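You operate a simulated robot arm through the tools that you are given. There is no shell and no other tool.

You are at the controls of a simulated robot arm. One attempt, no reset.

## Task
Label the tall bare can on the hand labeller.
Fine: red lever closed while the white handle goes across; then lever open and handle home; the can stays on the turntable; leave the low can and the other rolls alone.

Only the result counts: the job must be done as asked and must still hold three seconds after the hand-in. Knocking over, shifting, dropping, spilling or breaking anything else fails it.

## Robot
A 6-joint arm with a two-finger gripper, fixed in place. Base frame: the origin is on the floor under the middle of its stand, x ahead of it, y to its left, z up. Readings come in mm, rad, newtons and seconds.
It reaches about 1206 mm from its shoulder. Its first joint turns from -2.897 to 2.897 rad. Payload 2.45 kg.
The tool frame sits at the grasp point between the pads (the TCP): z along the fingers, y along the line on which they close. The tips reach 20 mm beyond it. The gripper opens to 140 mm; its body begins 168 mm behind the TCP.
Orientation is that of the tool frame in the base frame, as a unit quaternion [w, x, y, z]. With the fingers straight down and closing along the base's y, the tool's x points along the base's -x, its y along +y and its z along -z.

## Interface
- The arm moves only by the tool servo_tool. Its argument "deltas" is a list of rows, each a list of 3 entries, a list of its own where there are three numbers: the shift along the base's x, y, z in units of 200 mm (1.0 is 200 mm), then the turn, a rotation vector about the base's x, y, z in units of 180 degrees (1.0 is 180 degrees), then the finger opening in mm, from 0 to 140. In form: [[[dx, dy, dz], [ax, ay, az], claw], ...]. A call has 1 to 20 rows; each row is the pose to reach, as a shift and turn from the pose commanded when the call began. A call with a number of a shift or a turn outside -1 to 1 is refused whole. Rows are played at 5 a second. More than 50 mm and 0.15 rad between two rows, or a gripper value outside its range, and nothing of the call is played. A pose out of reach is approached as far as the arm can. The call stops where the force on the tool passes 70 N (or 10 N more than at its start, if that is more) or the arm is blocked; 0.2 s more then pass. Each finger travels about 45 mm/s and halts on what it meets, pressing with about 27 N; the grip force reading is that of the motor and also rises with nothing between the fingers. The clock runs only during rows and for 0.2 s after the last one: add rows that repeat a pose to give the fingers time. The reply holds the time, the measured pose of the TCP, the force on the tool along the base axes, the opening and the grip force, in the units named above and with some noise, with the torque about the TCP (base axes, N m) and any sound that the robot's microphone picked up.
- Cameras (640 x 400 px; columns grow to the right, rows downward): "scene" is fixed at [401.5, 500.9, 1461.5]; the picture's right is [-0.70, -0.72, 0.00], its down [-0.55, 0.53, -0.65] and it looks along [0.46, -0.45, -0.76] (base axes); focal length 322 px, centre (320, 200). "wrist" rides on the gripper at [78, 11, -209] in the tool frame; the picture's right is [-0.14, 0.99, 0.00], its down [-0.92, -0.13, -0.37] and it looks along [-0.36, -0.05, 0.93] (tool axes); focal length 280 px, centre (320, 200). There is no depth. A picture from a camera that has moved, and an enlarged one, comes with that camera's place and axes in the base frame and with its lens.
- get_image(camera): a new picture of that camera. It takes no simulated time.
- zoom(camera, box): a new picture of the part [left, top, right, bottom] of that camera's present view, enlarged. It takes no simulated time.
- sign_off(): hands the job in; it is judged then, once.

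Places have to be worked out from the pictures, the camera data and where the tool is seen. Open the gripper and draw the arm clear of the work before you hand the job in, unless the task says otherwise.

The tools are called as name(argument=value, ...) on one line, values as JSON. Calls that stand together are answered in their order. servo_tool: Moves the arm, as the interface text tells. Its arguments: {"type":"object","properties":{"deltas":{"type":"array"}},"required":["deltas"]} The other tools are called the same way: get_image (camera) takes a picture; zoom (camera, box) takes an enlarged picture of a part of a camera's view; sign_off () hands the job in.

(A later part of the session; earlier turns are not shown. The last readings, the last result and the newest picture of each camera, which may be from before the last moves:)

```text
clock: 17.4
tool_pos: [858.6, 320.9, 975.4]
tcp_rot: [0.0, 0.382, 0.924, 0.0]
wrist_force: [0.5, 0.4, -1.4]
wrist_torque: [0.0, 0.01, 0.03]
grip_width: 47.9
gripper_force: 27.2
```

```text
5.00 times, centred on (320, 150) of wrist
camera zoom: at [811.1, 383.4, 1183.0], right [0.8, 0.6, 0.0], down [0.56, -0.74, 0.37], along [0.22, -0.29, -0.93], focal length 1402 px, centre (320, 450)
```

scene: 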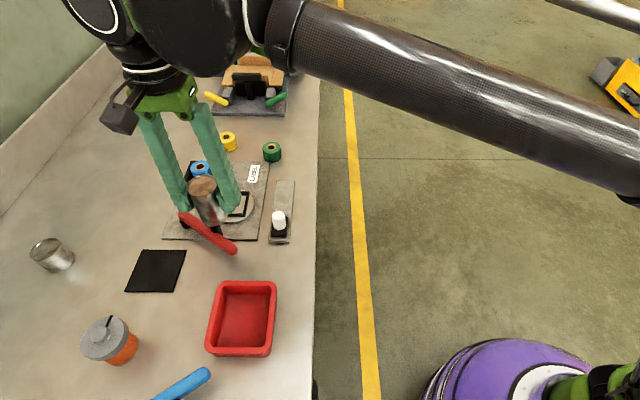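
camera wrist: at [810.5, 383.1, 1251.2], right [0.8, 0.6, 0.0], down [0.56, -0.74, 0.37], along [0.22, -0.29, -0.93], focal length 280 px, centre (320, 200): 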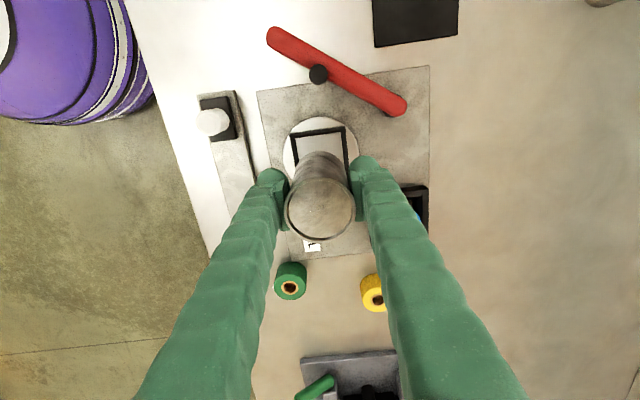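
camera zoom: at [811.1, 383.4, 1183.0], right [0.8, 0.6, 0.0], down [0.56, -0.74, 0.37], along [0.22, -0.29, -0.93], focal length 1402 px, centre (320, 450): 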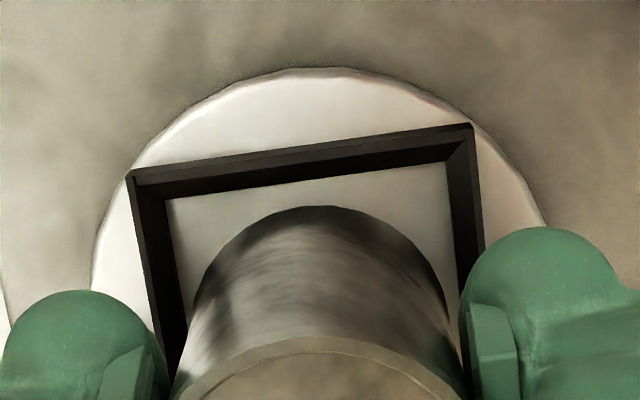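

Base is now only a few mm above the rim, laterally centred, perhaps ~1 mm too far along +e1. I'll correct −1 mm along e1 and lower 4 mm more, then look again.

servo_tool(deltas=[[[-0.0035, 0.0035, -0.005], [0, 0, 0], 44], [[-0.0035, 0.0035, -0.02], [0, 0, 0], 44], [[-0.0035, 0.0035, -0.02], [0, 0, 0], 44]])

zoom(camera="scene", box=[207, 178, 263, 218])

zoom(camera="wrist", box=[270, 110, 370, 190])

```text
clock: 18.2
tool_pos: [859.3, 320.0, 971.1]
tcp_rot: [0.001, 0.383, 0.924, -0.001]
wrist_force: [0.2, -0.2, -2.4]
wrist_torque: [0.04, 0.0, -0.01]
grip_width: 47.8
gripper_force: 27.0
```

```text
10.00 times, centred on (235, 198) of scene
camera zoom: at [401.5, 500.9, 1461.5], right [-0.7, -0.72, 0.0], down [-0.55, 0.53, -0.65], along [0.46, -0.45, -0.76], focal length 3216 px, centre (1170, 220)
```

zoom: 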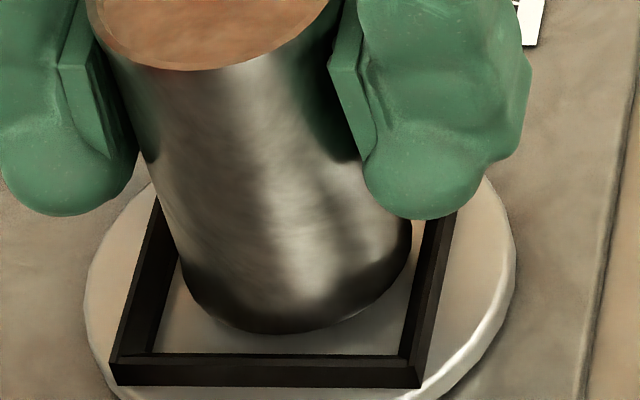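

```text
5.00 times, centred on (320, 150) of wrist
camera zoom: at [810.8, 383.3, 1178.9], right [0.8, 0.6, 0.0], down [0.56, -0.74, 0.37], along [0.22, -0.29, -0.93], focal length 1402 px, centre (320, 450)
```

zoom: 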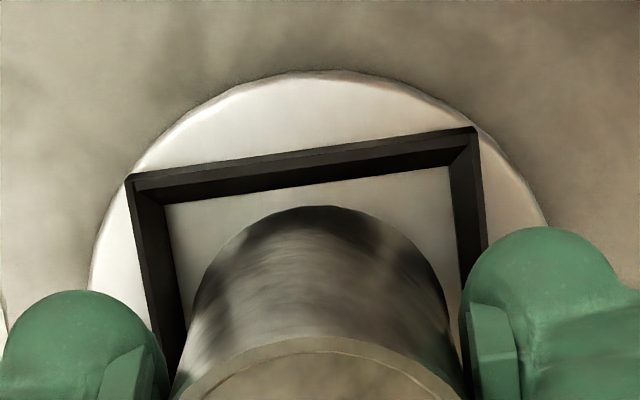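

Gaps look even on the sides and the base is about to enter the frame. I'll lower 5 mm more slowly and watch the force.

servo_tool(deltas=[[[-0.001, 0.001, -0.008], [0, 0, 0], 44], [[-0.002, 0.002, -0.016], [0, 0, 0], 44], [[-0.002, 0.002, -0.025], [0, 0, 0], 44], [[-0.002, 0.002, -0.025], [0, 0, 0], 44]])

zoom(camera="scene", box=[207, 178, 263, 218])

zoom(camera="wrist", box=[270, 110, 370, 190])

```text
clock: 19.2
tool_pos: [858.5, 322.1, 966.0]
tcp_rot: [0.001, 0.383, 0.924, 0.001]
wrist_force: [6.1, 2.5, 17.3]
wrist_torque: [-0.02, -0.12, -0.02]
grip_width: 48.0
gripper_force: 26.7
```

```text
10.00 times, centred on (235, 198) of scene
camera zoom: at [401.5, 500.9, 1461.5], right [-0.7, -0.72, 0.0], down [-0.55, 0.53, -0.65], along [0.46, -0.45, -0.76], focal length 3216 px, centre (1170, 220)
```

zoom: 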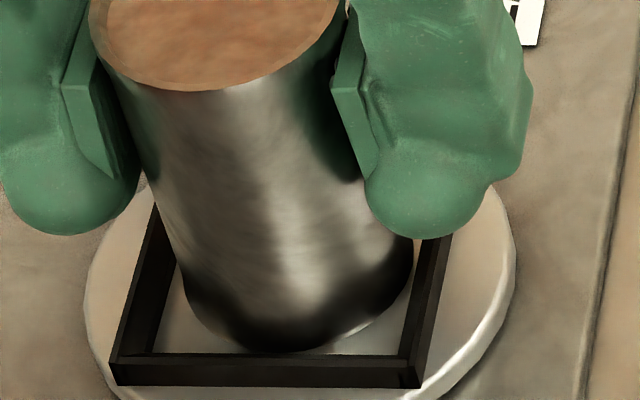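

```text
5.00 times, centred on (320, 150) of wrist
camera zoom: at [809.7, 384.4, 1174.6], right [0.8, 0.6, 0.0], down [0.56, -0.74, 0.37], along [0.22, -0.29, -0.93], focal length 1402 px, centre (320, 450)
```

zoom: 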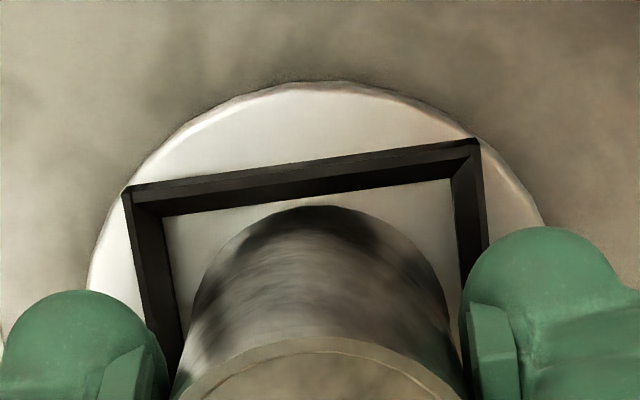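

The vertical force jumped to about +17 N, so the base is touching something at z≈966. I'll zoom in to see whether it is on the floor of the frame or on a rim.

zoom(camera="scene", box=[232, 195, 256, 215])

zoom(camera="scene", box=[212, 195, 236, 215])

zoom(camera="wrist", box=[275, 120, 325, 180])

zoom(camera="wrist", box=[325, 120, 375, 180])

```text
16.00 times, centred on (244, 205) of scene
camera zoom: at [401.5, 500.9, 1461.5], right [-0.7, -0.72, 0.0], down [-0.55, 0.53, -0.65], along [0.46, -0.45, -0.76], focal length 5145 px, centre (1536, 120)
```

zoom: 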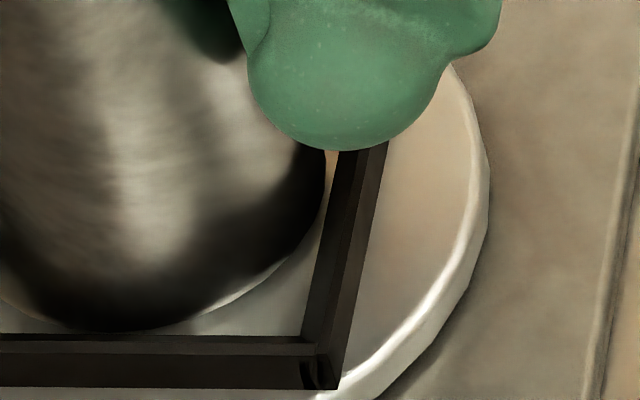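

```text
16.00 times, centred on (224, 205) of scene
camera zoom: at [401.5, 500.9, 1461.5], right [-0.7, -0.72, 0.0], down [-0.55, 0.53, -0.65], along [0.46, -0.45, -0.76], focal length 5145 px, centre (1856, 120)
```

zoom: 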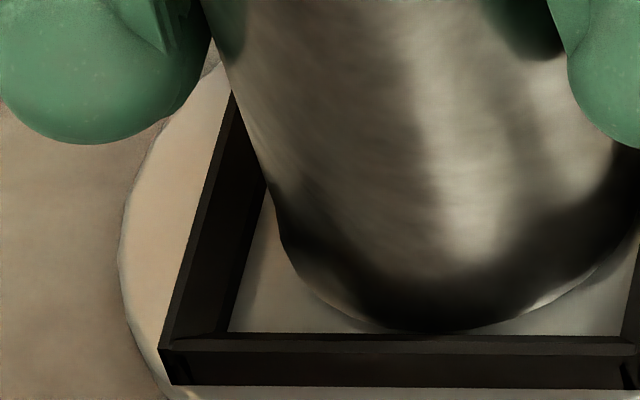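

```text
6.67 times, centred on (300, 150) of wrist
camera zoom: at [809.7, 384.4, 1174.6], right [0.8, 0.6, 0.0], down [0.56, -0.74, 0.37], along [0.22, -0.29, -0.93], focal length 1869 px, centre (453, 533)
```

zoom: 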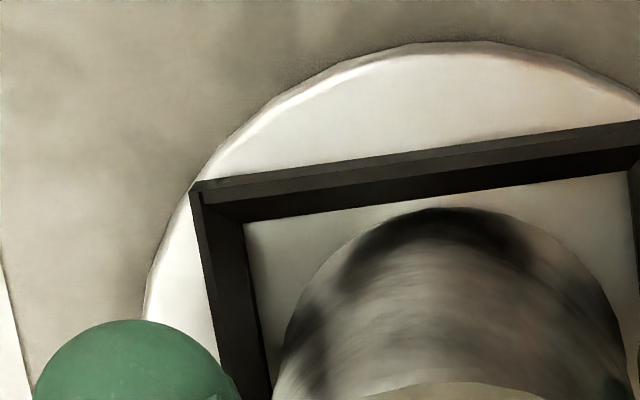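

```text
6.67 times, centred on (350, 150) of wrist
camera zoom: at [809.7, 384.4, 1174.6], right [0.8, 0.6, 0.0], down [0.56, -0.74, 0.37], along [0.22, -0.29, -0.93], focal length 1869 px, centre (120, 533)
```

zoom: 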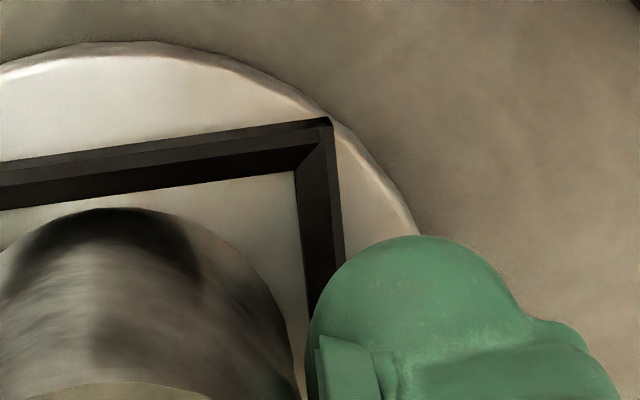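

The close-up shows the base inside the thin-walled frame, resting on the turntable (wall clearance ≈5 mm), about 1–2 mm off centre. I'll lift 2 mm, nudge it to centre, and set it down again lightly.

servo_tool(deltas=[[[0, 0, 0.012], [0, 0, 0], 44], [[-0.004, 0.001, 0.012], [0, 0, 0], 44], [[-0.0078, 0.0021, 0.012], [0, 0, 0], 44], [[-0.0078, 0.0021, 0.007], [0, 0, 0], 44], [[-0.0078, 0.0021, 0.002], [0, 0, 0], 44], [[-0.0078, 0.0021, 0.002], [0, 0, 0], 44]])

zoom(camera="scene", box=[207, 178, 263, 218])

get_image(camera="scene")

```text
clock: 20.6
tool_pos: [856.8, 322.0, 966.2]
tcp_rot: [0.001, 0.382, 0.924, 0.0]
wrist_force: [0.1, 0.9, -2.7]
wrist_torque: [-0.04, 0.0, 0.03]
grip_width: 48.1
gripper_force: 27.4
```

```text
10.00 times, centred on (235, 198) of scene
camera zoom: at [401.5, 500.9, 1461.5], right [-0.7, -0.72, 0.0], down [-0.55, 0.53, -0.65], along [0.46, -0.45, -0.76], focal length 3216 px, centre (1170, 220)
```

zoom: 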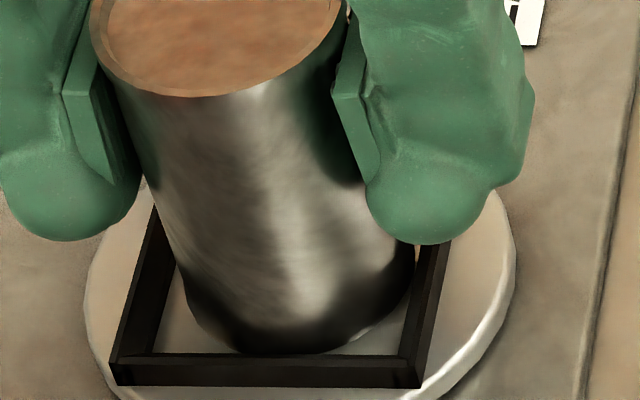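

```text
taken
```

scene: 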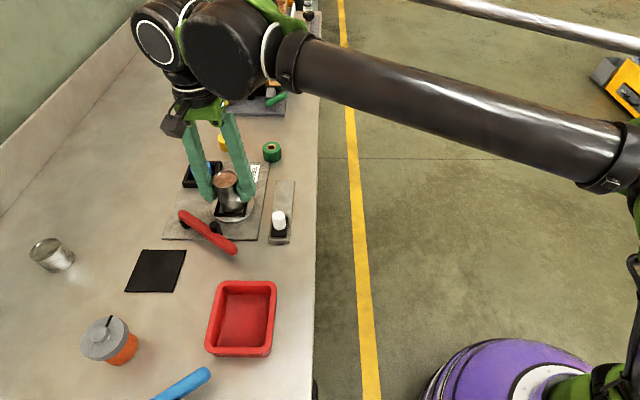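

Now centred and hanging freely (force −2.7 N is just the can's weight). I'll lower in half-millimetre steps until it touches.

servo_tool(deltas=[[[0, 0, -0.002], [0, 0, 0], 44], [[0, 0, -0.004], [0, 0, 0], 44], [[0, 0, -0.004], [0, 0, 0], 44]])

```text
clock: 21.4
tool_pos: [856.6, 321.5, 965.5]
tcp_rot: [0.001, 0.383, 0.924, 0.001]
wrist_force: [3.0, 2.1, 7.2]
wrist_torque: [0.03, 0.09, 0.0]
grip_width: 47.8
gripper_force: 27.4
```

Light contact (~10 N). I'll open the fingers to 76 mm in place to release the can, then check it stands still.

servo_tool(deltas=[[[0, 0, 0], [0, 0, 0], 52], [[0, 0, 0], [0, 0, 0], 60], [[0, 0, 0], [0, 0, 0], 70], [[0, 0, 0], [0, 0, 0], 76], [[0, 0, 0], [0, 0, 0], 76]])

zoom(camera="scene", box=[190, 150, 280, 230])

get_image(camera="wrist")

```text
clock: 22.6
tool_pos: [856.7, 321.5, 965.8]
tcp_rot: [0.001, 0.382, 0.924, -0.001]
wrist_force: [-0.6, 0.6, 0.2]
wrist_torque: [-0.01, -0.03, 0.01]
grip_width: 76.1
gripper_force: 0.1
```

```text
5.00 times, centred on (235, 190) of scene
camera zoom: at [401.5, 500.9, 1461.5], right [-0.7, -0.72, 0.0], down [-0.55, 0.53, -0.65], along [0.46, -0.45, -0.76], focal length 1608 px, centre (745, 250)
```

zoom: 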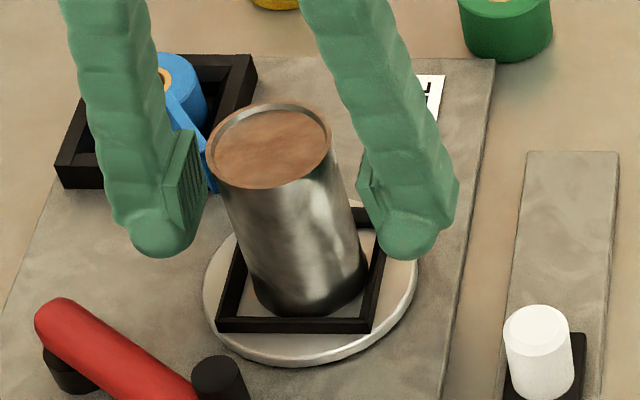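

```text
taken
camera wrist: at [808.0, 385.0, 1174.3], right [0.8, 0.6, 0.0], down [0.56, -0.74, 0.37], along [0.22, -0.29, -0.93], focal length 280 px, centre (320, 200)
```

wrist: 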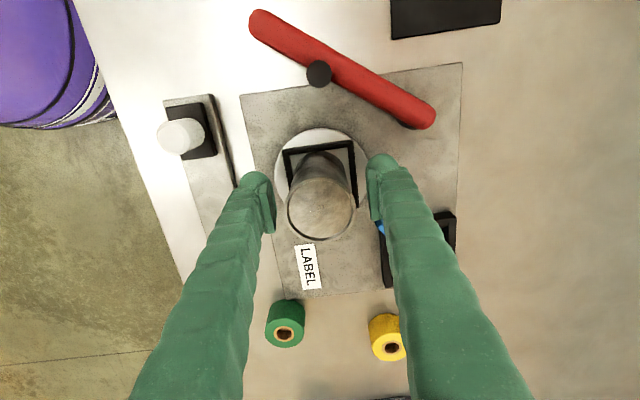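

The can stands upright inside the frame and the fingers are free. I'll raise straight up clear of its top (~991) and then back off for a good look at the lever.

servo_tool(deltas=[[[0, 0, 0.1], [0, 0, 0], 76], [[0, 0, 0.3], [0, 0, 0], 76], [[0, 0, 0.5], [0, 0, 0], 76], [[-0.1, 0.1, 0.55], [0, 0, 0], 76], [[-0.22, 0.22, 0.55], [0, 0, 0], 60], [[-0.28, 0.28, 0.55], [0, 0, 0], 60], [[-0.28, 0.28, 0.55], [0, 0, 0], 60]])

get_image(camera="wrist")

zoom(camera="scene", box=[150, 150, 310, 260])

```text
clock: 24.2
tool_pos: [802.5, 378.9, 1075.2]
tcp_rot: [0.0, 0.383, 0.924, 0.0]
wrist_force: [-0.6, -0.6, 0.1]
wrist_torque: [0.0, -0.01, 0.02]
grip_width: 60.1
gripper_force: 0.1
```

```text
taken
camera wrist: at [754.4, 441.4, 1284.4], right [0.8, 0.6, 0.0], down [0.56, -0.74, 0.37], along [0.22, -0.29, -0.93], focal length 280 px, centre (320, 200)
```

wrist: 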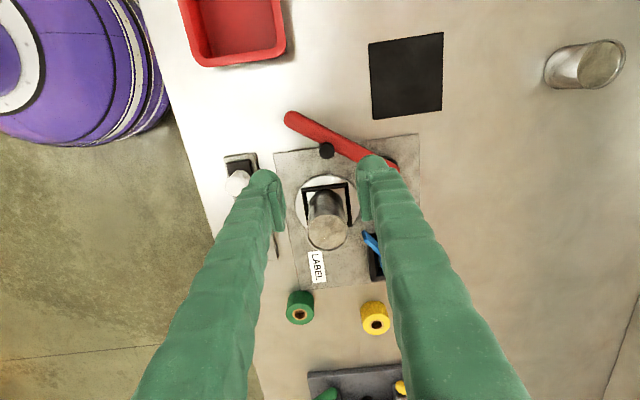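

```text
3.64 times, centred on (230, 205) of scene
camera zoom: at [401.5, 500.9, 1461.5], right [-0.7, -0.72, 0.0], down [-0.55, 0.53, -0.65], along [0.46, -0.45, -0.76], focal length 1169 px, centre (647, 182)
```

zoom: 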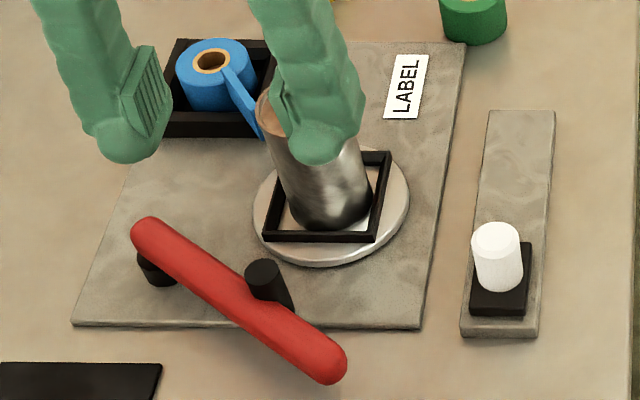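

zoom(camera="wrist", box=[210, 90, 410, 220])

zoom(camera="scene", box=[170, 200, 250, 260])

```text
3.08 times, centred on (310, 155) of wrist
camera zoom: at [754.4, 441.4, 1284.4], right [0.8, 0.6, 0.0], down [0.56, -0.74, 0.37], along [0.22, -0.29, -0.93], focal length 863 px, centre (351, 338)
```

zoom: 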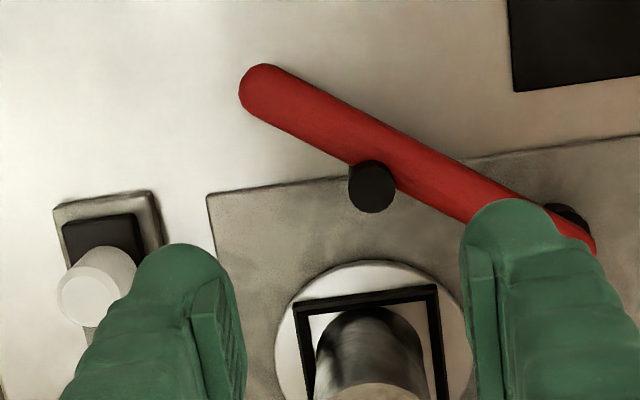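

```text
6.67 times, centred on (210, 230) of scene
camera zoom: at [401.5, 500.9, 1461.5], right [-0.7, -0.72, 0.0], down [-0.55, 0.53, -0.65], along [0.46, -0.45, -0.76], focal length 2144 px, centre (1053, 0)
```

zoom: 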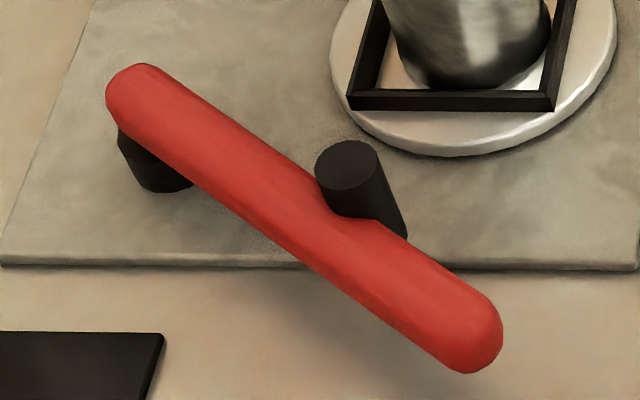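

Lever axis is at z≈930 (tube ~20 mm), free end ≈ (750,393), with the red tray's edge close by, so I'll push the lever at its middle from the mat side. Moving over to (767,463) with the fingers closing, staying high.

servo_tool(deltas=[[[-0.04, 0.1, 0], [0, 0, 0], 40], [[-0.1, 0.25, 0], [0, 0, 0], 20], [[-0.15, 0.37, 0], [0, 0, 0], 0], [[-0.177, 0.42, 0], [0, 0, 0], 0], [[-0.177, 0.42, -0.1], [0, 0, 0], 0], [[-0.177, 0.42, -0.3], [0, 0, 0], 0], [[-0.177, 0.42, -0.4], [0, 0, 0], 0], [[-0.177, 0.42, -0.4], [0, 0, 0], 0]])

get_image(camera="wrist")

get_image(camera="scene")

```text
clock: 26.0
tool_pos: [765.4, 461.3, 995.0]
tcp_rot: [0.001, 0.383, 0.924, 0.0]
wrist_force: [-0.4, -0.2, -0.2]
wrist_torque: [0.0, 0.0, -0.01]
grip_width: 0.2
gripper_force: 27.4
```

```text
taken
camera wrist: at [717.6, 524.9, 1203.6], right [0.8, 0.6, 0.0], down [0.56, -0.74, 0.37], along [0.22, -0.29, -0.93], focal length 280 px, centre (320, 200)
```

wrist: 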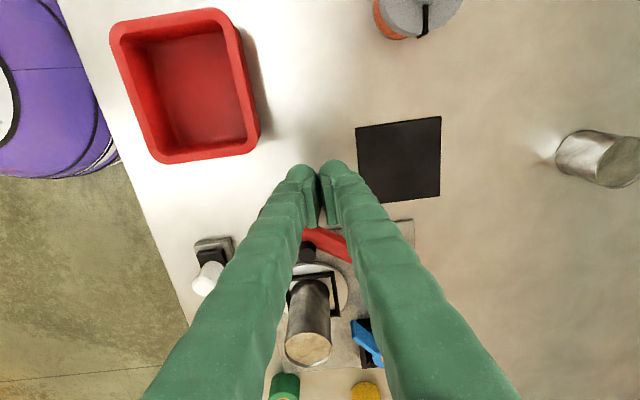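

```text
taken
```

scene: 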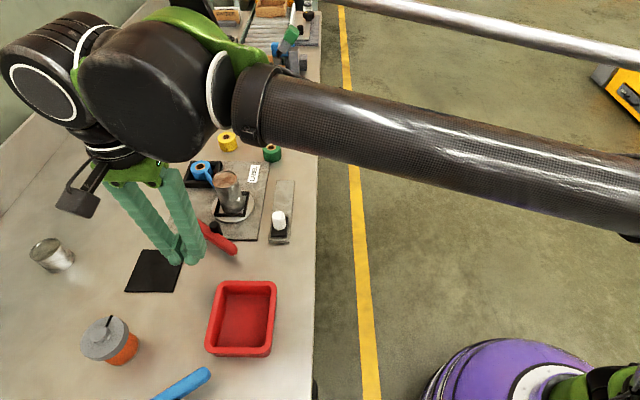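

zoom(camera="scene", box=[110, 180, 270, 300])

zoom(camera="wrist", box=[240, 130, 400, 300])

```text
3.33 times, centred on (190, 240) of scene
camera zoom: at [401.5, 500.9, 1461.5], right [-0.7, -0.72, 0.0], down [-0.55, 0.53, -0.65], along [0.46, -0.45, -0.76], focal length 1072 px, centre (753, 67)
```

zoom: 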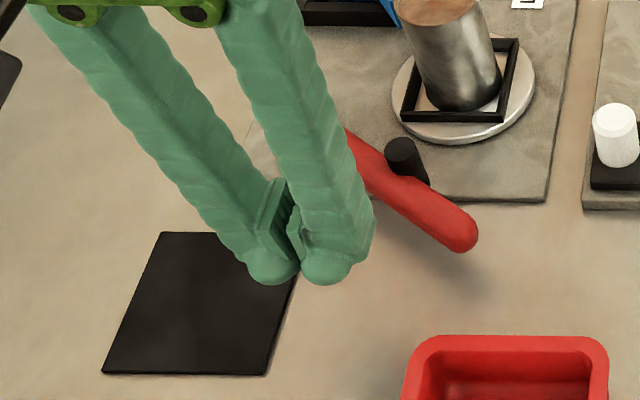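

```text
2.35 times, centred on (320, 215) of wrist
camera zoom: at [717.6, 524.9, 1203.6], right [0.8, 0.6, 0.0], down [0.56, -0.74, 0.37], along [0.22, -0.29, -0.93], focal length 660 px, centre (320, 165)
```

zoom: 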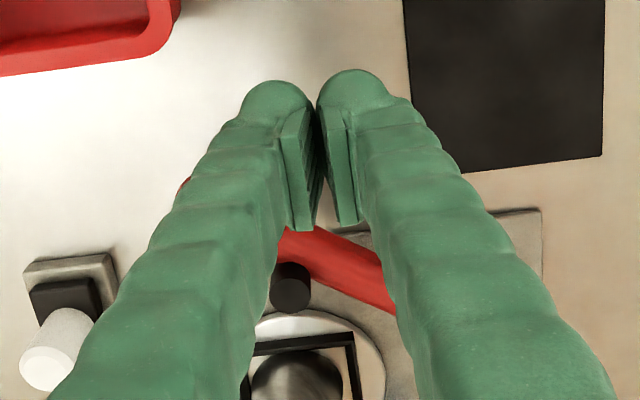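

Clearances look fine: the closed tips are about 20 mm short of the lever. Lowering to z≈937 beside the lever.

servo_tool(deltas=[[[0, 0, -0.12], [0, 0, 0], 0], [[0, 0, -0.24], [0, 0, 0], 0], [[0, 0, -0.29], [0, 0, 0], 0], [[0, 0, -0.29], [0, 0, 0], 0]])

zoom(camera="scene", box=[110, 180, 270, 300])

```text
clock: 27.0
tool_pos: [765.5, 463.5, 936.4]
tcp_rot: [0.0, 0.382, 0.924, 0.0]
wrist_force: [-0.7, 0.4, 0.0]
wrist_torque: [-0.04, 0.01, 0.0]
grip_width: 0.1
gripper_force: 27.2
```

```text
3.33 times, centred on (190, 240) of scene
camera zoom: at [401.5, 500.9, 1461.5], right [-0.7, -0.72, 0.0], down [-0.55, 0.53, -0.65], along [0.46, -0.45, -0.76], focal length 1072 px, centre (753, 67)
```

zoom: 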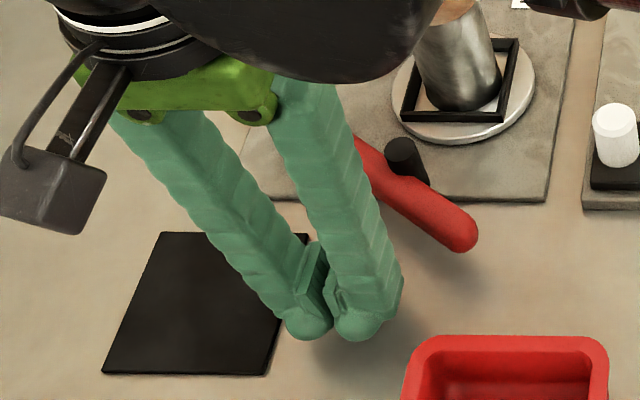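

Path is clear. I'll push along +e1 by 60 mm in gentle steps, watching the force.

servo_tool(deltas=[[[0.042, -0.042, 0], [0, 0, 0], 0], [[0.085, -0.085, 0], [0, 0, 0], 0], [[0.12, -0.12, 0], [0, 0, 0], 0], [[0.15, -0.15, 0], [0, 0, 0], 0], [[0.18, -0.18, 0], [0, 0, 0], 0], [[0.212, -0.212, 0], [0, 0, 0], 0], [[0.212, -0.212, 0], [0, 0, 0], 0]])

zoom(camera="scene", box=[150, 170, 290, 280])

get_image(camera="wrist")

```text
clock: 28.6
tool_pos: [808.1, 418.9, 937.2]
tcp_rot: [0.001, 0.383, 0.924, 0.0]
wrist_force: [0.5, 0.8, 0.2]
wrist_torque: [0.0, 0.0, -0.01]
grip_width: 0.0
gripper_force: 26.8
```

```text
3.64 times, centred on (220, 225) of scene
camera zoom: at [401.5, 500.9, 1461.5], right [-0.7, -0.72, 0.0], down [-0.55, 0.53, -0.65], along [0.46, -0.45, -0.76], focal length 1169 px, centre (684, 109)
```

zoom: 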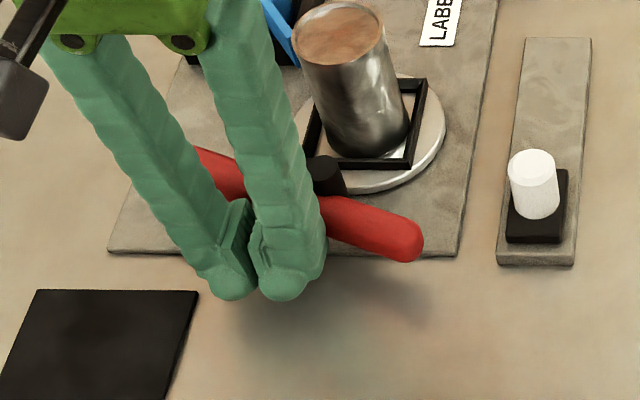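

```text
taken
camera wrist: at [759.4, 482.2, 1145.5], right [0.8, 0.6, 0.0], down [0.56, -0.74, 0.37], along [0.22, -0.29, -0.93], focal length 280 px, centre (320, 200)
```

wrist: 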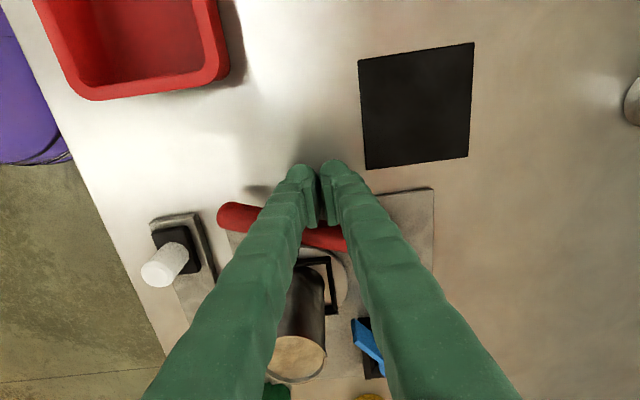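

The lever swings freely with little force. Continuing another ~16 mm and checking the roller-to-can gap.

servo_tool(deltas=[[[0.015, -0.015, 0], [0, 0, 0], 0], [[0.03, -0.03, 0], [0, 0, 0], 0], [[0.045, -0.045, 0], [0, 0, 0], 0], [[0.057, -0.057, 0], [0, 0, 0], 0], [[0.057, -0.057, 0], [0, 0, 0], 0]])

zoom(camera="scene", box=[170, 160, 270, 250])

zoom(camera="wrist", box=[200, 160, 440, 400])

```text
clock: 29.8
tool_pos: [819.7, 408.1, 938.6]
tcp_rot: [0.0, 0.382, 0.924, 0.0]
wrist_force: [-0.3, 0.5, 0.5]
wrist_torque: [0.01, -0.04, 0.0]
grip_width: 0.0
gripper_force: 27.4
```

```text
4.44 times, centred on (220, 205) of scene
camera zoom: at [401.5, 500.9, 1461.5], right [-0.7, -0.72, 0.0], down [-0.55, 0.53, -0.65], along [0.46, -0.45, -0.76], focal length 1429 px, centre (764, 178)
```

zoom: 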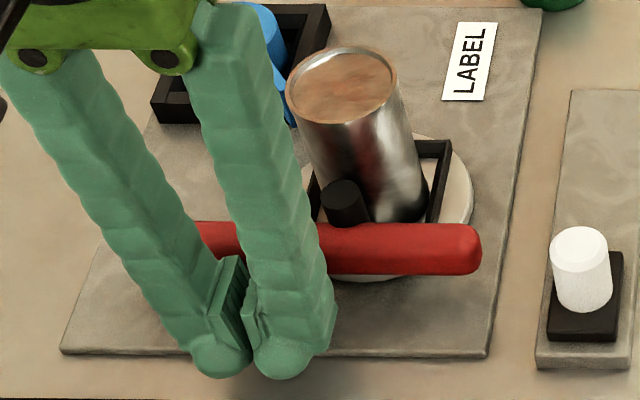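

```text
1.67 times, centred on (320, 280) of wrist
camera zoom: at [771.2, 470.7, 1146.5], right [0.8, 0.6, 0.0], down [0.56, -0.74, 0.37], along [0.22, -0.29, -0.93], focal length 467 px, centre (320, 67)
```

zoom: 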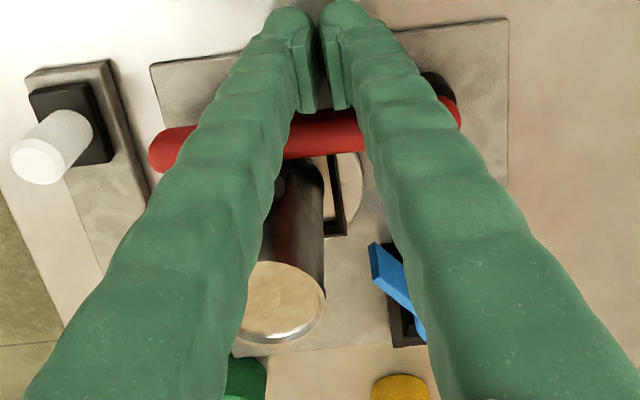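

The lever now lies parallel to the bench front (closed-looking) with the roller at the can. Let me look closer to see whether it's fully home.

zoom(camera="scene", box=[205, 185, 255, 230])

zoom(camera="wrist", box=[250, 190, 390, 320])

```text
8.89 times, centred on (230, 208) of scene
camera zoom: at [401.5, 500.9, 1461.5], right [-0.7, -0.72, 0.0], down [-0.55, 0.53, -0.65], along [0.46, -0.45, -0.76], focal length 2858 px, centre (1120, 133)
```

zoom: 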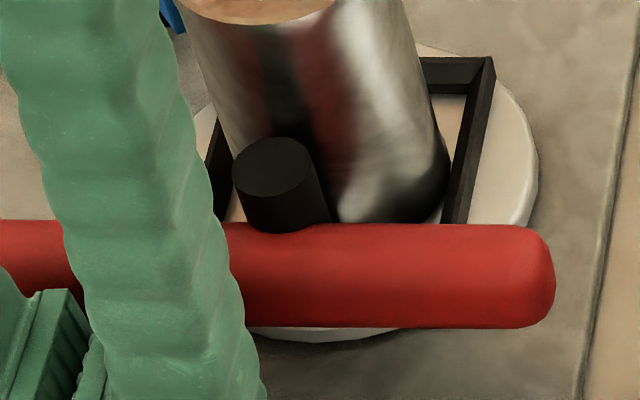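

```text
3.08 times, centred on (320, 255) of wrist
camera zoom: at [771.2, 470.7, 1146.5], right [0.8, 0.6, 0.0], down [0.56, -0.74, 0.37], along [0.22, -0.29, -0.93], focal length 863 px, centre (320, 31)
```

zoom: 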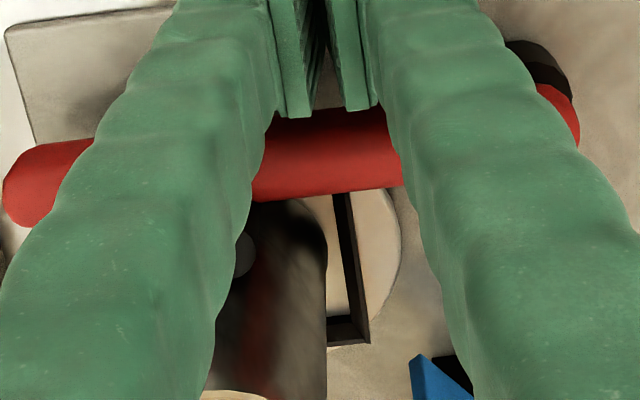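

Lever is parallel to e2 now. I'll press forward in small 2–3 mm steps to confirm it's against its stop, watching for a small force.

servo_tool(deltas=[[[0.007, -0.007, 0], [0, 0, 0], 0], [[0.014, -0.014, 0], [0, 0, 0], 0], [[0.014, -0.014, 0], [0, 0, 0], 0]])

zoom(camera="scene", box=[205, 185, 255, 230])

```text
clock: 30.6
tool_pos: [822.4, 405.2, 937.0]
tcp_rot: [0.001, 0.382, 0.924, 0.0]
wrist_force: [-0.6, -0.7, 0.5]
wrist_torque: [-0.02, 0.0, -0.03]
grip_width: 0.0
gripper_force: 26.8
```

```text
8.89 times, centred on (230, 208) of scene
camera zoom: at [401.5, 500.9, 1461.5], right [-0.7, -0.72, 0.0], down [-0.55, 0.53, -0.65], along [0.46, -0.45, -0.76], focal length 2858 px, centre (1120, 133)
```

zoom: 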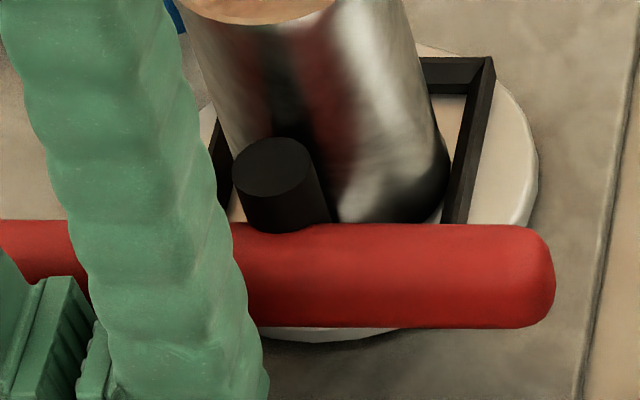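

servo_tool(deltas=[[[0.007, -0.007, 0], [0, 0, 0], 0], [[0.014, -0.014, 0], [0, 0, 0], 0], [[0.021, -0.021, 0], [0, 0, 0], 0], [[0.021, -0.021, 0], [0, 0, 0], 0]])

zoom(camera="scene", box=[205, 185, 255, 230])

```text
clock: 31.6
tool_pos: [826.1, 401.4, 937.3]
tcp_rot: [0.0, 0.383, 0.924, 0.0]
wrist_force: [-1.6, 1.4, 1.5]
wrist_torque: [0.0, 0.01, -0.06]
grip_width: 6.0
gripper_force: 29.4
```

```text
8.89 times, centred on (230, 208) of scene
camera zoom: at [401.5, 500.9, 1461.5], right [-0.7, -0.72, 0.0], down [-0.55, 0.53, -0.65], along [0.46, -0.45, -0.76], focal length 2858 px, centre (1120, 133)
```

zoom: 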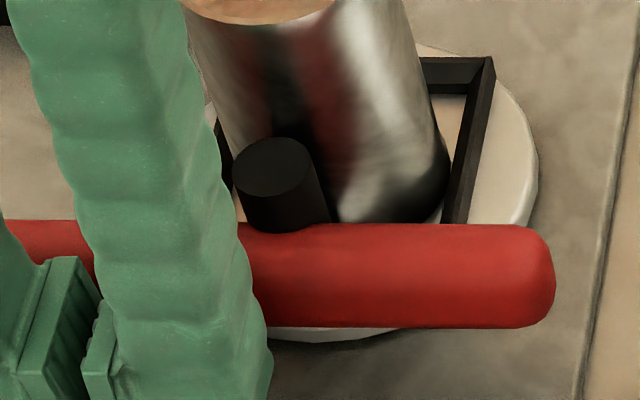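

Contact with the lever is felt now (tips nudged slightly) and the lever doesn't budge: it is closed against its stop with the roller on the can. Backing off and raising clear.

servo_tool(deltas=[[[-0.03, 0.03, 0], [0, 0, 0], 0], [[-0.06, 0.06, 0], [0, 0, 0], 0], [[-0.08, 0.08, 0.05], [0, 0, 0], 0], [[-0.08, 0.08, 0.25], [0, 0, 0], 0], [[-0.08, 0.08, 0.45], [0, 0, 0], 0], [[-0.08, 0.08, 0.62], [0, 0, 0], 0], [[-0.08, 0.08, 0.62], [0, 0, 0], 0]])

zoom(camera="scene", box=[150, 160, 310, 270])

get_image(camera="wrist")

```text
clock: 33.2
tool_pos: [809.0, 418.5, 1064.1]
tcp_rot: [0.0, 0.383, 0.924, -0.001]
wrist_force: [0.2, -0.6, 0.0]
wrist_torque: [0.01, 0.01, -0.02]
grip_width: 0.1
gripper_force: 29.6
```

```text
3.64 times, centred on (230, 215) of scene
camera zoom: at [401.5, 500.9, 1461.5], right [-0.7, -0.72, 0.0], down [-0.55, 0.53, -0.65], along [0.46, -0.45, -0.76], focal length 1169 px, centre (647, 146)
```

zoom: 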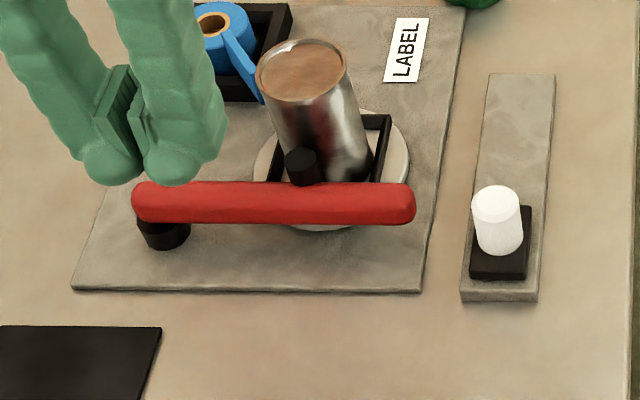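

```text
taken
camera wrist: at [761.6, 481.3, 1271.8], right [0.8, 0.6, 0.0], down [0.56, -0.74, 0.37], along [0.22, -0.29, -0.93], focal length 280 px, centre (320, 200)
```

wrist: 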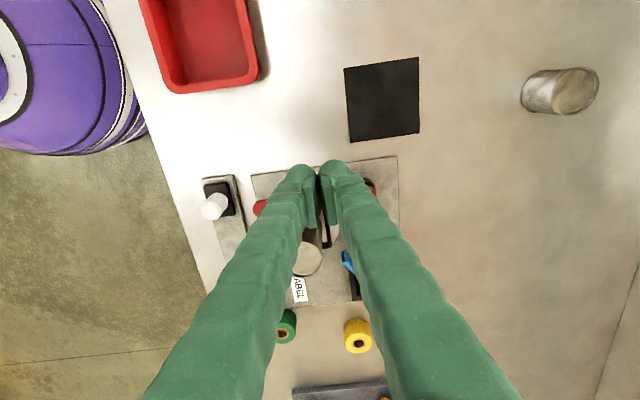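

The lever stays closed on its own. Now I'll rotate back to yaw +45° (pads closing along the slide) while moving over the white handle, opening to 64 mm.

servo_tool(deltas=[[[-0.032, -0.06, 0], [0, 0, 0.0455], 0], [[-0.064, -0.12, 0], [0, 0, 0.091], 10], [[-0.096, -0.18, 0], [0, 0, 0.1365], 20], [[-0.128, -0.24, 0], [0, 0, 0.182], 30], [[-0.16, -0.3, 0], [0, 0, 0.2275], 40], [[-0.192, -0.36, 0], [0, 0, 0.273], 50], [[-0.224, -0.42, 0], [0, 0, 0.3185], 60], [[-0.256, -0.48, 0], [0, 0, 0.364], 64], [[-0.288, -0.54, 0], [0, 0, 0.4095], 64], [[-0.32, -0.6, 0], [0, 0, 0.455], 64], [[-0.3525, -0.66, 0], [0, 0, 0.5], 64], [[-0.3525, -0.66, 0], [0, 0, 0.5], 64]])

get_image(camera="wrist")

get_image(camera="scene")

```text
clock: 35.8
tool_pos: [739.7, 284.9, 1063.6]
tcp_rot: [0.0, -0.384, 0.923, 0.0]
wrist_force: [-1.0, -1.0, 0.1]
wrist_torque: [0.01, -0.02, -0.02]
grip_width: 64.1
gripper_force: 0.0
```

```text
taken
camera wrist: at [675.9, 236.7, 1271.1], right [-0.6, 0.8, 0.0], down [0.74, 0.56, 0.37], along [0.29, 0.22, -0.93], focal length 280 px, centre (320, 200)
```

wrist: 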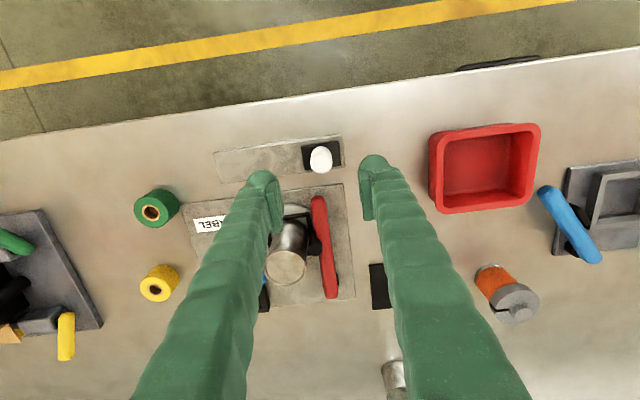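

```text
taken
```

scene: 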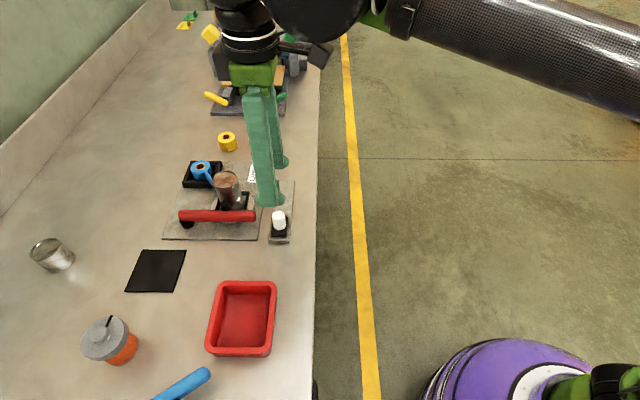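

zoom(camera="wrist", box=[200, 120, 400, 300])

zoom(camera="scene", box=[240, 160, 320, 250])

```text
2.22 times, centred on (300, 210) of wrist
camera zoom: at [675.9, 236.7, 1271.1], right [-0.6, 0.8, 0.0], down [0.74, 0.56, 0.37], along [0.29, 0.22, -0.93], focal length 623 px, centre (364, 178)
```

zoom: 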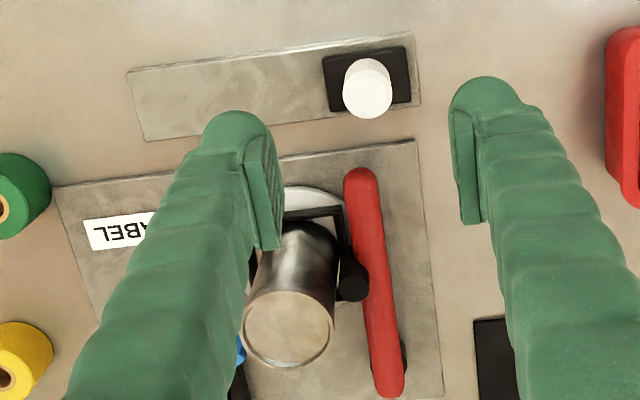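

```text
4.44 times, centred on (280, 205) of scene
camera zoom: at [401.5, 500.9, 1461.5], right [-0.7, -0.72, 0.0], down [-0.55, 0.53, -0.65], along [0.46, -0.45, -0.76], focal length 1429 px, centre (498, 178)
```

zoom: 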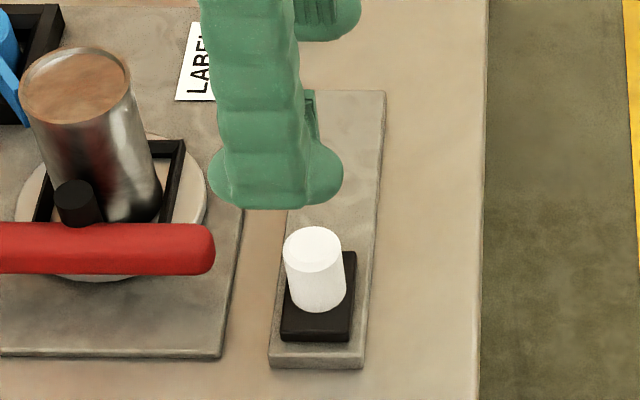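

The handle's top is at about (738.5,286.1,948), 26 mm wide; the tool is centred over it. I'll lower to z≈945 so the tips stay above the black carriage, then narrow the fingers to a loose cage.

servo_tool(deltas=[[[-0.002, 0.003, -0.15], [0, 0, 0], 64], [[-0.004, 0.005, -0.3], [0, 0, 0], 64], [[-0.004, 0.005, -0.45], [0, 0, 0], 64], [[-0.004, 0.005, -0.55], [0, 0, 0], 64], [[-0.004, 0.005, -0.59], [0, 0, 0], 64], [[-0.004, 0.005, -0.59], [0, 0, 0], 64]])

zoom(camera="wrist", box=[220, 110, 420, 290])

zoom(camera="scene", box=[220, 150, 320, 260])

```text
clock: 37.2
tool_pos: [737.6, 286.7, 943.8]
tcp_rot: [0.0, -0.383, 0.924, 0.0]
wrist_force: [0.2, -0.2, -1.0]
wrist_torque: [-0.01, 0.0, 0.04]
grip_width: 64.0
gripper_force: 0.0
```

```text
2.22 times, centred on (320, 200) of wrist
camera zoom: at [674.2, 238.7, 1152.6], right [-0.6, 0.8, 0.0], down [0.74, 0.56, 0.37], along [0.29, 0.22, -0.93], focal length 623 px, centre (320, 200)
```

zoom: 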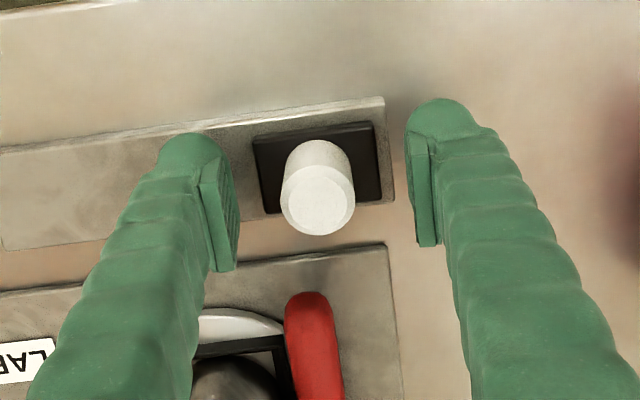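

```text
3.64 times, centred on (270, 205) of scene
camera zoom: at [401.5, 500.9, 1461.5], right [-0.7, -0.72, 0.0], down [-0.55, 0.53, -0.65], along [0.46, -0.45, -0.76], focal length 1169 px, centre (502, 182)
```

zoom: 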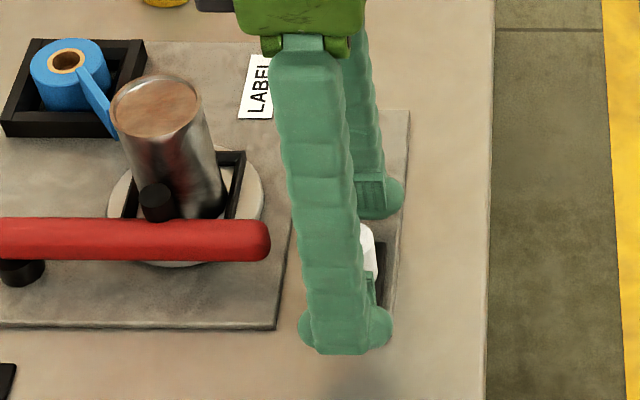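

The handle is centred between the pads. Narrowing to 31 mm for a loose cage.

servo_tool(deltas=[[[0, 0, 0], [0, 0, 0], 52], [[0, 0, 0], [0, 0, 0], 42], [[0, 0, 0], [0, 0, 0], 34], [[0, 0, 0], [0, 0, 0], 31], [[0, 0, 0], [0, 0, 0], 31]])

zoom(camera="wrist", box=[220, 110, 420, 290])

```text
clock: 38.4
tool_pos: [738.2, 285.7, 944.6]
tcp_rot: [0.0, -0.382, 0.924, 0.001]
wrist_force: [-0.4, 0.1, 0.5]
wrist_torque: [-0.04, 0.0, 0.02]
grip_width: 30.9
gripper_force: 0.1
```

```text
2.22 times, centred on (320, 200) of wrist
camera zoom: at [674.3, 238.7, 1152.8], right [-0.6, 0.8, 0.0], down [0.74, 0.56, 0.37], along [0.29, 0.22, -0.93], focal length 623 px, centre (320, 200)
```

zoom: 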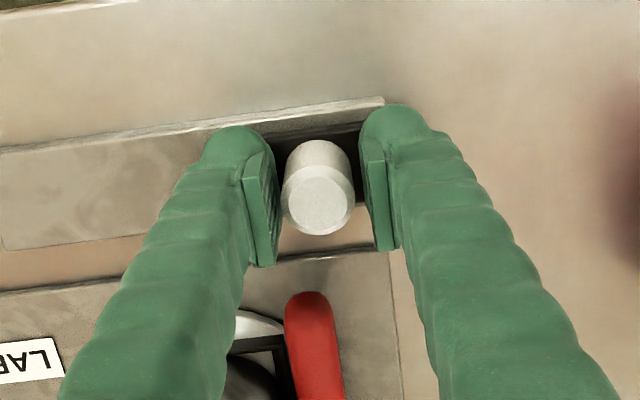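

Caged with ~2 mm play each side. Driving the handle across along +e1, 80 mm first in 10 mm steps.

servo_tool(deltas=[[[0.035, -0.035, 0], [0, 0, 0], 31], [[0.071, -0.071, 0], [0, 0, 0], 31], [[0.106, -0.106, 0], [0, 0, 0], 31], [[0.141, -0.141, 0], [0, 0, 0], 31], [[0.177, -0.177, 0], [0, 0, 0], 31], [[0.212, -0.212, 0], [0, 0, 0], 31], [[0.247, -0.247, 0], [0, 0, 0], 31], [[0.283, -0.283, 0], [0, 0, 0], 31], [[0.283, -0.283, 0], [0, 0, 0], 31]])

get_image(camera="wrist")

zoom(camera="scene", box=[160, 130, 320, 260])

```text
clock: 40.4
tool_pos: [795.3, 230.3, 943.7]
tcp_rot: [0.0, -0.383, 0.924, 0.0]
wrist_force: [-0.7, 0.1, -0.2]
wrist_torque: [0.03, 0.0, -0.01]
grip_width: 30.8
gripper_force: 0.1
```

```text
taken
camera wrist: at [731.6, 182.1, 1152.0], right [-0.6, 0.8, 0.0], down [0.74, 0.56, 0.37], along [0.29, 0.22, -0.93], focal length 280 px, centre (320, 200)
```

wrist: 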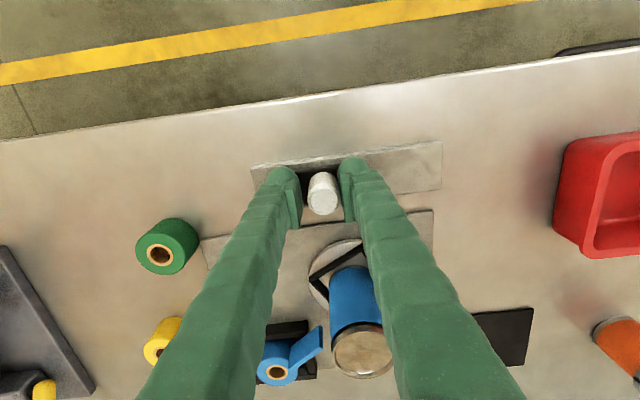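

```text
3.08 times, centred on (240, 195) of scene
camera zoom: at [401.5, 500.9, 1461.5], right [-0.7, -0.72, 0.0], down [-0.55, 0.53, -0.65], along [0.46, -0.45, -0.76], focal length 989 px, centre (566, 215)
```

zoom: 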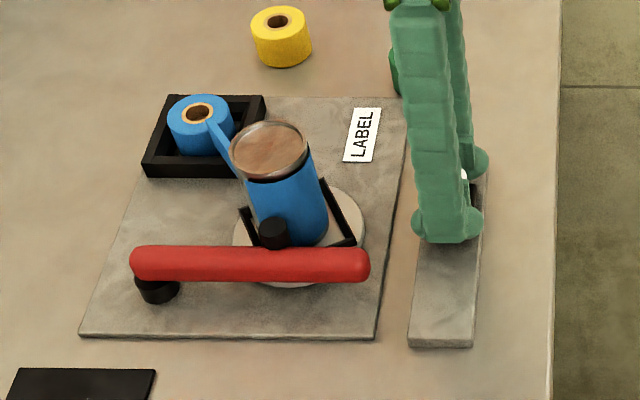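

The turntable is turning and a blue label is wrapping the can. Continuing toward the far end of the slide with smaller steps and force watch.

servo_tool(deltas=[[[0.025, -0.025, 0], [0, 0, 0], 31], [[0.05, -0.05, 0], [0, 0, 0], 31], [[0.075, -0.075, 0], [0, 0, 0], 31], [[0.09, -0.09, 0], [0, 0, 0], 31], [[0.09, -0.09, 0], [0, 0, 0], 31]])

zoom(camera="wrist", box=[230, 130, 450, 300])

zoom(camera="scene", box=[160, 130, 320, 260])

```text
clock: 41.6
tool_pos: [814.2, 210.9, 943.5]
tcp_rot: [0.0, -0.383, 0.924, 0.0]
wrist_force: [-0.4, 0.1, -0.2]
wrist_torque: [0.03, -0.02, 0.02]
grip_width: 30.8
gripper_force: 0.2
```

```text
2.35 times, centred on (340, 215) of wrist
camera zoom: at [750.3, 163.7, 1152.4], right [-0.6, 0.8, 0.0], down [0.74, 0.56, 0.37], along [0.29, 0.22, -0.93], focal length 660 px, centre (273, 165)
```

zoom: 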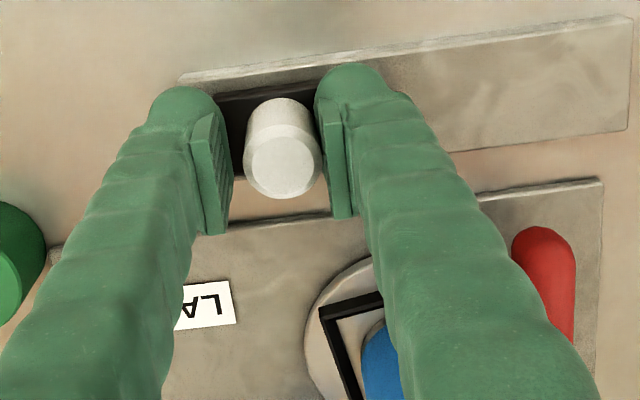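

```text
3.08 times, centred on (240, 195) of scene
camera zoom: at [401.5, 500.9, 1461.5], right [-0.7, -0.72, 0.0], down [-0.55, 0.53, -0.65], along [0.46, -0.45, -0.76], focal length 989 px, centre (566, 215)
```

zoom: 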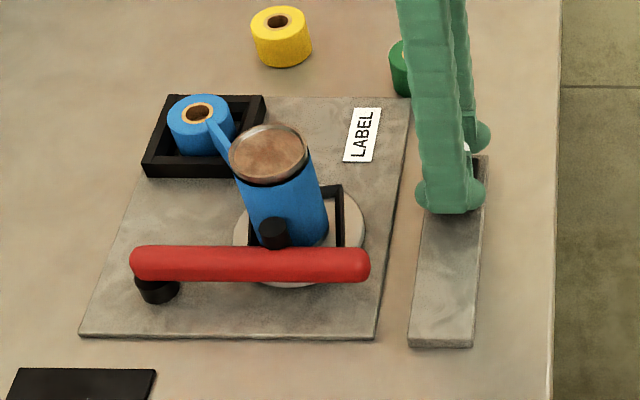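

No end-stop force yet at ~107 mm of travel. Pushing a few more millimetres in small steps until the stop is felt.

servo_tool(deltas=[[[0.008, -0.008, 0], [0, 0, 0], 31], [[0.016, -0.016, 0], [0, 0, 0], 31], [[0.024, -0.024, 0], [0, 0, 0], 31], [[0.024, -0.024, 0], [0, 0, 0], 31]])

zoom(camera="wrist", box=[230, 130, 450, 300])

```text
clock: 42.6
tool_pos: [818.7, 207.2, 944.7]
tcp_rot: [0.0, -0.383, 0.924, 0.0]
wrist_force: [0.7, -0.3, -0.1]
wrist_torque: [0.0, -0.02, -0.01]
grip_width: 30.7
gripper_force: 0.1
```

```text
2.35 times, centred on (340, 215) of wrist
camera zoom: at [754.8, 159.0, 1152.1], right [-0.6, 0.8, 0.0], down [0.74, 0.56, 0.37], along [0.29, 0.22, -0.93], focal length 660 px, centre (273, 165)
```

zoom: 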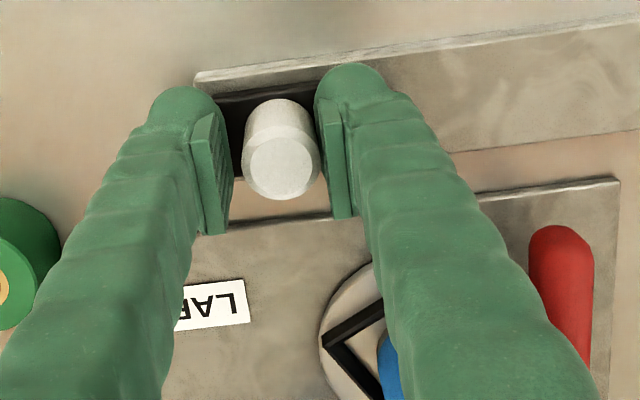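

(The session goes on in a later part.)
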